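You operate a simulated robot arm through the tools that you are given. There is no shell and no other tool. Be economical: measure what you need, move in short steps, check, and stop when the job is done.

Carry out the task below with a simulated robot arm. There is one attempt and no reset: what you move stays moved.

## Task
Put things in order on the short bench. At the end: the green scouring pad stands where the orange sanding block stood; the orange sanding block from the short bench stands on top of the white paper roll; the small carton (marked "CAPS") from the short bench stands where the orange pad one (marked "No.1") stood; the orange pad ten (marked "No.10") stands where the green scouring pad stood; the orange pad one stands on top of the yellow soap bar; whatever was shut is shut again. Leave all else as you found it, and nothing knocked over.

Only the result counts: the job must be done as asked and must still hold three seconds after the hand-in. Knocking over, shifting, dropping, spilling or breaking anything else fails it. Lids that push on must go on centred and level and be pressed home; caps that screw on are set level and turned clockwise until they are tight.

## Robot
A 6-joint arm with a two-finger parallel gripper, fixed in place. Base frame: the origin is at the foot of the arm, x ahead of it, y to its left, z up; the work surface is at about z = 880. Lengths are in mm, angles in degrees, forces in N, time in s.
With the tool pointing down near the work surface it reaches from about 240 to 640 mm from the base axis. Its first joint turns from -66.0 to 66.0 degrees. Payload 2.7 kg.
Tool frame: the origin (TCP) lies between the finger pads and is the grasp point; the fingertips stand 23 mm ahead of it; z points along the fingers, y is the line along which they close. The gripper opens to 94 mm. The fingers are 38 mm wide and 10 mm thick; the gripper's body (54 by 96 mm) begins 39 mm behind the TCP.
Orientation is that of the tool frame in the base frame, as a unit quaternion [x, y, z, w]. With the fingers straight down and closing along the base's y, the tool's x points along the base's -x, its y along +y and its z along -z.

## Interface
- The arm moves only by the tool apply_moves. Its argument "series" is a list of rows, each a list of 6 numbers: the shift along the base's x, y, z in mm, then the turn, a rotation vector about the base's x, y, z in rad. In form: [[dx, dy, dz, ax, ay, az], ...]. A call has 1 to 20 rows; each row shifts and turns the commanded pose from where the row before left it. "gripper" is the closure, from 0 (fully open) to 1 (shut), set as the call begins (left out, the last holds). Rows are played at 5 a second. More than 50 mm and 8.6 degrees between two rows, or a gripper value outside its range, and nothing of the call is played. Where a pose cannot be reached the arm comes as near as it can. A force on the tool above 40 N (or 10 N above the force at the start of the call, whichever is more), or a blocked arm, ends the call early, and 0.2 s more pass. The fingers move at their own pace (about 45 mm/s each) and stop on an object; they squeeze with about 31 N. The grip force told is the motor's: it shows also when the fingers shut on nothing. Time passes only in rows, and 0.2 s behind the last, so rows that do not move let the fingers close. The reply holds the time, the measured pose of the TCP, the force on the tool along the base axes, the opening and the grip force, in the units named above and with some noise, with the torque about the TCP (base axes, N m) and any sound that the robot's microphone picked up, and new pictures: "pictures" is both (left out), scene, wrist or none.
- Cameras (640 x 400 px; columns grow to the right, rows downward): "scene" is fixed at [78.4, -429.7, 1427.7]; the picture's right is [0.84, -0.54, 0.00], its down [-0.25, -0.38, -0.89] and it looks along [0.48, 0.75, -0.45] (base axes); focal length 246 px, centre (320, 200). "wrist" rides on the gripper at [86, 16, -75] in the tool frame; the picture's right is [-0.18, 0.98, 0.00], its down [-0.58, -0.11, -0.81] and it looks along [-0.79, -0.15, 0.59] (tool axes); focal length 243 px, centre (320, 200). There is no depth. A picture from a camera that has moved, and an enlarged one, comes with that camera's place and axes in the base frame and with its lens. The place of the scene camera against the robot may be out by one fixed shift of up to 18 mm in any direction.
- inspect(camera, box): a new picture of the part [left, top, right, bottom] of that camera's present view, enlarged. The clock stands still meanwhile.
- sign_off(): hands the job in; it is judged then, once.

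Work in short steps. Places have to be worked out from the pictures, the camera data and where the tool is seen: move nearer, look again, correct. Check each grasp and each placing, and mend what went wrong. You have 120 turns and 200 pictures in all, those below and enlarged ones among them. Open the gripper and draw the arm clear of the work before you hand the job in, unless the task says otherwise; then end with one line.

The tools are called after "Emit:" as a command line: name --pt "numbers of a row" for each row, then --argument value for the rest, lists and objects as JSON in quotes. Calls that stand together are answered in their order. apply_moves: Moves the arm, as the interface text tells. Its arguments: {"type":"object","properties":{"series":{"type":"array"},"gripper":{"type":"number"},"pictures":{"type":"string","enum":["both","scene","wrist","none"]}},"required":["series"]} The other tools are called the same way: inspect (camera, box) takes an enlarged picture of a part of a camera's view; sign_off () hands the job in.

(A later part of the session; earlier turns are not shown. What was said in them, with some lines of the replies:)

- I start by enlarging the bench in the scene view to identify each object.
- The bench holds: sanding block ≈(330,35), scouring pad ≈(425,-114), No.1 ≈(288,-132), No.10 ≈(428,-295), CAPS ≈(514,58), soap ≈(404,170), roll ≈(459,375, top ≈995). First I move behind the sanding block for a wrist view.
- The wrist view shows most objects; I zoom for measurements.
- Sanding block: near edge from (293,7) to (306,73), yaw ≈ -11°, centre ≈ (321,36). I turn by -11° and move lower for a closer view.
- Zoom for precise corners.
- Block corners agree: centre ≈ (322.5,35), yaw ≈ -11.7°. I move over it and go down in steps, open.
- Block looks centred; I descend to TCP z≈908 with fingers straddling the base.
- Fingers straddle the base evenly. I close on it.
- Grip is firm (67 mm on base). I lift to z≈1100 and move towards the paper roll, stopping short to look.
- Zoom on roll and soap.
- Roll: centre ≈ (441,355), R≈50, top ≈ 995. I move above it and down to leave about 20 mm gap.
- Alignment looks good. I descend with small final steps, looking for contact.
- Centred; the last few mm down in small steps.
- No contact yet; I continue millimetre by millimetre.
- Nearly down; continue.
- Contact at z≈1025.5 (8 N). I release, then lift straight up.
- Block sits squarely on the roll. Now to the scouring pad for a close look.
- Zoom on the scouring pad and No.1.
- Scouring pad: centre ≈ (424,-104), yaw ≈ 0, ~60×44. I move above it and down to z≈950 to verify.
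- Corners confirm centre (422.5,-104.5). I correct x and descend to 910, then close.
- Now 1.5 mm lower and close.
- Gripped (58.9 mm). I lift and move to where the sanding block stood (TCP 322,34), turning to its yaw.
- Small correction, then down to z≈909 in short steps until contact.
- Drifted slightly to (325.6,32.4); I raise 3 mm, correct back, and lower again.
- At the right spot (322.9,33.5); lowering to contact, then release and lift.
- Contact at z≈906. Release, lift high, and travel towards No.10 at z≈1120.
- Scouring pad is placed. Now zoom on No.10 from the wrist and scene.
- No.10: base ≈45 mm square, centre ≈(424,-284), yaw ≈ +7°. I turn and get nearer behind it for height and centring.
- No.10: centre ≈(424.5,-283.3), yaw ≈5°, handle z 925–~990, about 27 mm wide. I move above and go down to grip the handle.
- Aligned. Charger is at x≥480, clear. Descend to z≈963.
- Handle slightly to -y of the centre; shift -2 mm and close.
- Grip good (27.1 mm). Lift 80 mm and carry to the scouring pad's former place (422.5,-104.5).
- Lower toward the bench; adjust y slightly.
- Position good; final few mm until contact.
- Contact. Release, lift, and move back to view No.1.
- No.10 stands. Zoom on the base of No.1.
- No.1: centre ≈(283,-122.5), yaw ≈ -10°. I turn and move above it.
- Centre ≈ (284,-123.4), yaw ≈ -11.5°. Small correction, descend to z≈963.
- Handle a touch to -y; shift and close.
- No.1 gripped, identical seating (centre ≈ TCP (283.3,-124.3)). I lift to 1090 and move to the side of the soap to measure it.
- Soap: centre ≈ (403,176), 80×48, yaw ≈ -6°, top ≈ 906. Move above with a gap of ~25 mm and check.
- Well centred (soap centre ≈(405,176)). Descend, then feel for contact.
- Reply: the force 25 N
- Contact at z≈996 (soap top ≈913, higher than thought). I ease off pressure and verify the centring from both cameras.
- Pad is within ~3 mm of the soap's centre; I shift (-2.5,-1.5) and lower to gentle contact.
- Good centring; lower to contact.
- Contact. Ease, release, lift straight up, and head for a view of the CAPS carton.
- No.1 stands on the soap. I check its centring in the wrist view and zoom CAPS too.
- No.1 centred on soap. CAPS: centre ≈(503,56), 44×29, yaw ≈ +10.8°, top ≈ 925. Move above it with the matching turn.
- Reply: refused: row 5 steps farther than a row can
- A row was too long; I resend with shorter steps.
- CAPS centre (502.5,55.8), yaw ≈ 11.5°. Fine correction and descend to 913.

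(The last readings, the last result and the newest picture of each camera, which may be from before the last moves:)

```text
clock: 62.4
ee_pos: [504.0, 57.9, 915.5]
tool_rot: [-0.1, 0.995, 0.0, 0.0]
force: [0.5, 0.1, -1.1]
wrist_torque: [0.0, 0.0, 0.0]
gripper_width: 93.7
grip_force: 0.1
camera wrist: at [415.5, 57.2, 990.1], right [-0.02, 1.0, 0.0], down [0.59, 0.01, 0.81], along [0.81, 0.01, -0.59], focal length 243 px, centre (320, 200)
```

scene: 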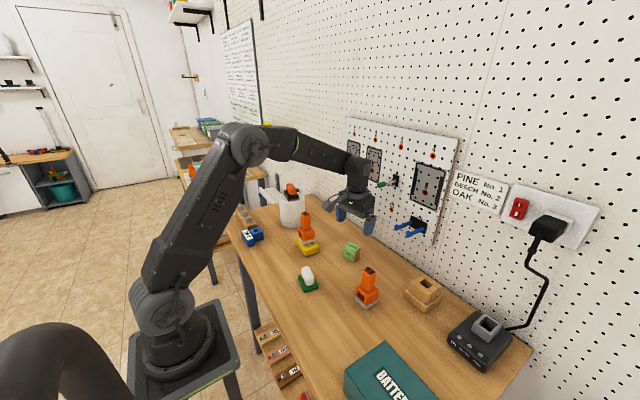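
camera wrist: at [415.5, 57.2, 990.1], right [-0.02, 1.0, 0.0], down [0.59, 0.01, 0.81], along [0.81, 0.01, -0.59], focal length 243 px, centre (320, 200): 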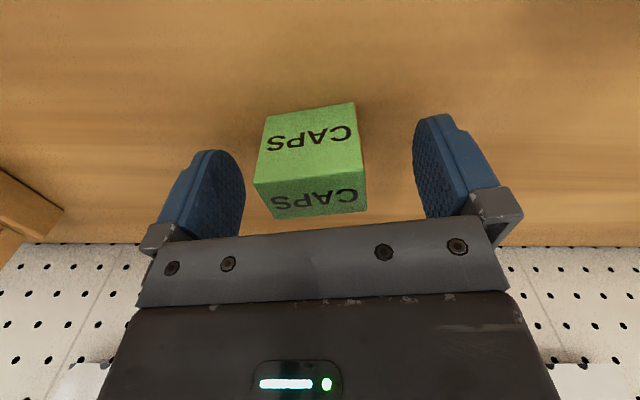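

Shift -1.8 mm in y, close.

Emit:
apply_moves --pt "-1 -1.8 -2 0 0 0" --pt "0 0 0 0 0 0" --pt "0 0 0 0 0 0" --pt "0 0 0 0 0 0" --pt "0 0 0 0 0 0" --pt "0 0 0 0 0 0" --gripper 1 --pictures "wrist"

```text
clock: 63.8
ee_pos: [502.3, 55.3, 912.8]
tool_rot: [-0.099, 0.995, -0.001, 0.0]
force: [0.5, -0.2, 1.3]
wrist_torque: [0.02, -0.04, 0.01]
gripper_width: 45.4
grip_force: 31.2
camera wrist: at [413.9, 55.4, 988.5], right [-0.02, 1.0, 0.0], down [0.59, 0.01, 0.81], along [0.81, 0.01, -0.59], focal length 243 px, centre (320, 200)
```

wrist: 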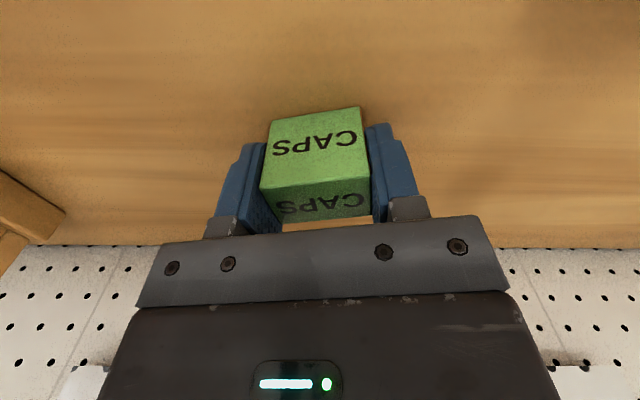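

Gripped (45.4 mm). Lift to 1060 and carry to No.1's former place (283.5,-124).

Emit:
apply_moves --pt "0 0 10 0 0 0" --pt "0 0 45 0 0 0" --pt "0 0 47 0 0 0" --pt "0 0 45 0 0 0" --pt "-31.3 -25.7 0 0 0 -0.056" --pt "-31.3 -25.7 0 0 0 -0.056" --pt "-31.3 -25.7 0 0 0 -0.056" --pt "-31.3 -25.7 0 0 0 -0.056" --pt "-31.3 -25.7 0 0 0 -0.056" --pt "-31.3 -25.7 0 0 0 -0.056" --pt "-31.2 -25.6 0 0 0 -0.056" --pt "0 0 -45 0 0 0" --pt "0 0 -45 0 0 0" --pt "0 0 0 0 0 0" --pt "0 0 0 0 0 0"

```text
clock: 67.0
ee_pos: [282.5, -126.2, 968.3]
tool_rot: [0.095, 0.995, 0.0, 0.0]
force: [0.6, -0.5, 0.0]
wrist_torque: [0.01, 0.0, 0.02]
gripper_width: 45.3
grip_force: 31.0
camera wrist: at [198.6, -93.1, 1044.0], right [0.37, 0.93, 0.0], down [0.55, -0.22, 0.81], along [0.75, -0.3, -0.59], focal length 243 px, centre (320, 200)
```

scene: 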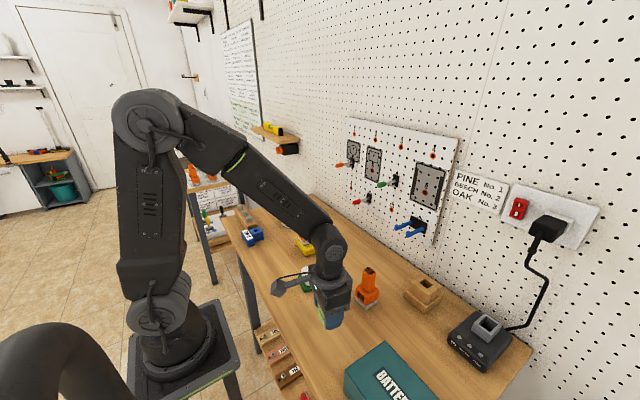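
wrist: 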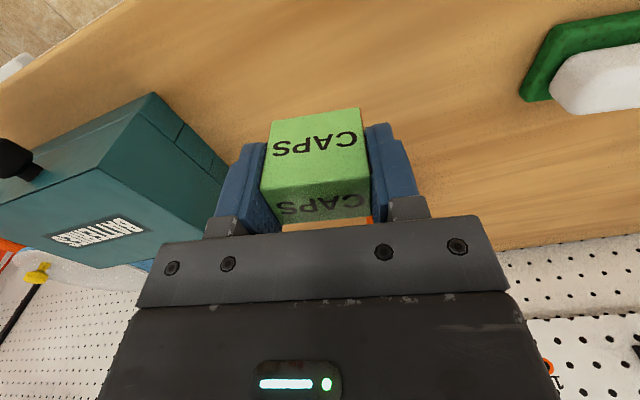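

Case face is at y≈-241, clear of the fingers. Correct (+1,+2) and lower.

Emit:
apply_moves --pt "1 2 -20 0 0 0" --pt "0 0 -20 0 0 0" --pt "0 0 -10 0 0 0" --pt "0 0 0 0 0 0" --pt "0 0 0 0 0 0" --pictures "none"

```text
clock: 68.2
ee_pos: [284.7, -122.8, 920.5]
tool_rot: [0.095, 0.995, 0.0, 0.0]
force: [0.8, 0.4, -0.3]
wrist_torque: [-0.02, -0.02, 0.02]
gripper_width: 45.3
grip_force: 30.9
```

Emit:
apply_moves --pt "-1 -1 -4 0 0 0" --pt "0 0 -2 0 0 0" --pt "0 0 -1.5 0 0 0" --pt "0 0 0 0 0 0" --pictures "none"

```text
clock: 69.2
ee_pos: [282.5, -124.7, 912.5]
tool_rot: [0.094, 0.996, 0.0, 0.001]
force: [-5.0, -0.5, 13.3]
wrist_torque: [-0.03, 0.15, -0.02]
gripper_width: 45.5
grip_force: 31.0
```

Contact at the right spot. Ease, release, lift and look.

Emit:
apply_moves --pt "0 0 1 0 0 0" --pt "0 0 0 0 0 0" --pictures "none"

Emit:
apply_moves --pt "0 0 0 0 0 0" --pt "0 0 0 0 0 0" --pt "0 0 0 0 0 0" --pt "0 0 0 0 0 0" --pt "0 0 30 0 0 0" --pt "0 0 45 0 0 0" --pt "0 0 45 0 0 0" --pt "0 0 45 0 0 0" --pt "0 0 45 0 0 0" --pt "0 35 20 0 0 0" --pt "0 45 0 0 0 0" --pt "0 45 0 0 0 0" --pt "0 0 0 0 0 0" --gripper 0

Emit:
inspect --camera "scene" --box '[270, 240, 430, 340]'

Emit:
inspect --camera "scene" --box '[220, 170, 380, 270]'

```text
clock: 69.8
ee_pos: [283.5, -122.9, 913.2]
tool_rot: [0.096, 0.995, 0.0, 0.0]
force: [0.6, -0.8, -0.2]
wrist_torque: [0.02, 0.0, 0.02]
gripper_width: 45.8
grip_force: 31.5
```

```text
clock: 72.6
ee_pos: [284.0, 4.9, 1145.4]
tool_rot: [0.097, 0.995, -0.001, 0.001]
force: [0.5, -0.4, 0.1]
wrist_torque: [0.0, 0.01, 0.01]
gripper_width: 94.1
grip_force: 0.0
camera wrist: at [202.4, 37.9, 1220.3], right [0.37, 0.93, 0.0], down [0.55, -0.22, 0.81], along [0.75, -0.3, -0.59], focal length 243 px, centre (320, 200)
```

scene: 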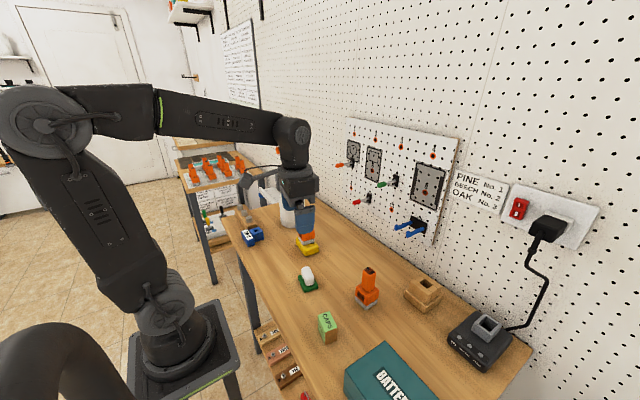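
wrist: 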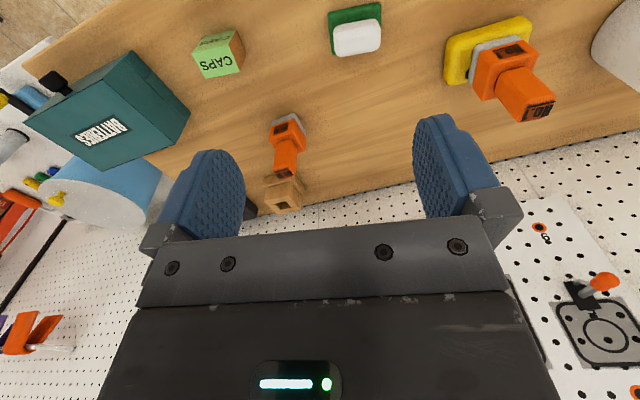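

```text
4.00 times, centred on (350, 290) of scene
camera zoom: at [78.4, -429.7, 1427.7], right [0.84, -0.54, 0.0], down [-0.25, -0.38, -0.89], along [0.48, 0.75, -0.45], focal length 984 px, centre (200, -160)
```

zoom: 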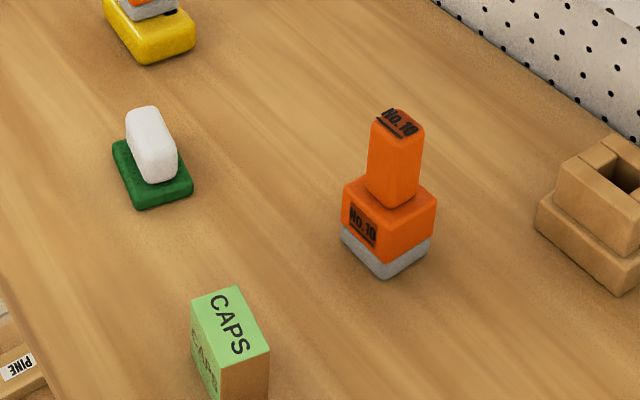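

```text
4.00 times, centred on (300, 220) of scene
camera zoom: at [78.4, -429.7, 1427.7], right [0.84, -0.54, 0.0], down [-0.25, -0.38, -0.89], along [0.48, 0.75, -0.45], focal length 984 px, centre (400, 120)
```

zoom: 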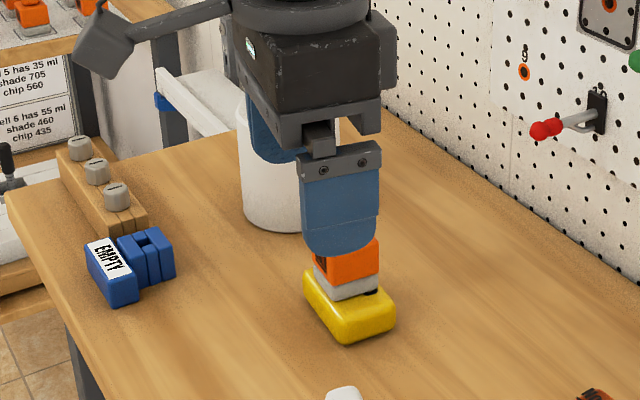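

All six pieces are standing where they should, the gripper is open and the arm is clear. I hand in.

Emit:
sign_off

```text
The job is handed in.
```

The five pieces are in the places the task asked for and were all standing when I handed in. I saw nothing shut on the bench, so there was nothing to close again. The gripper is open and the arm is clear of the bench.
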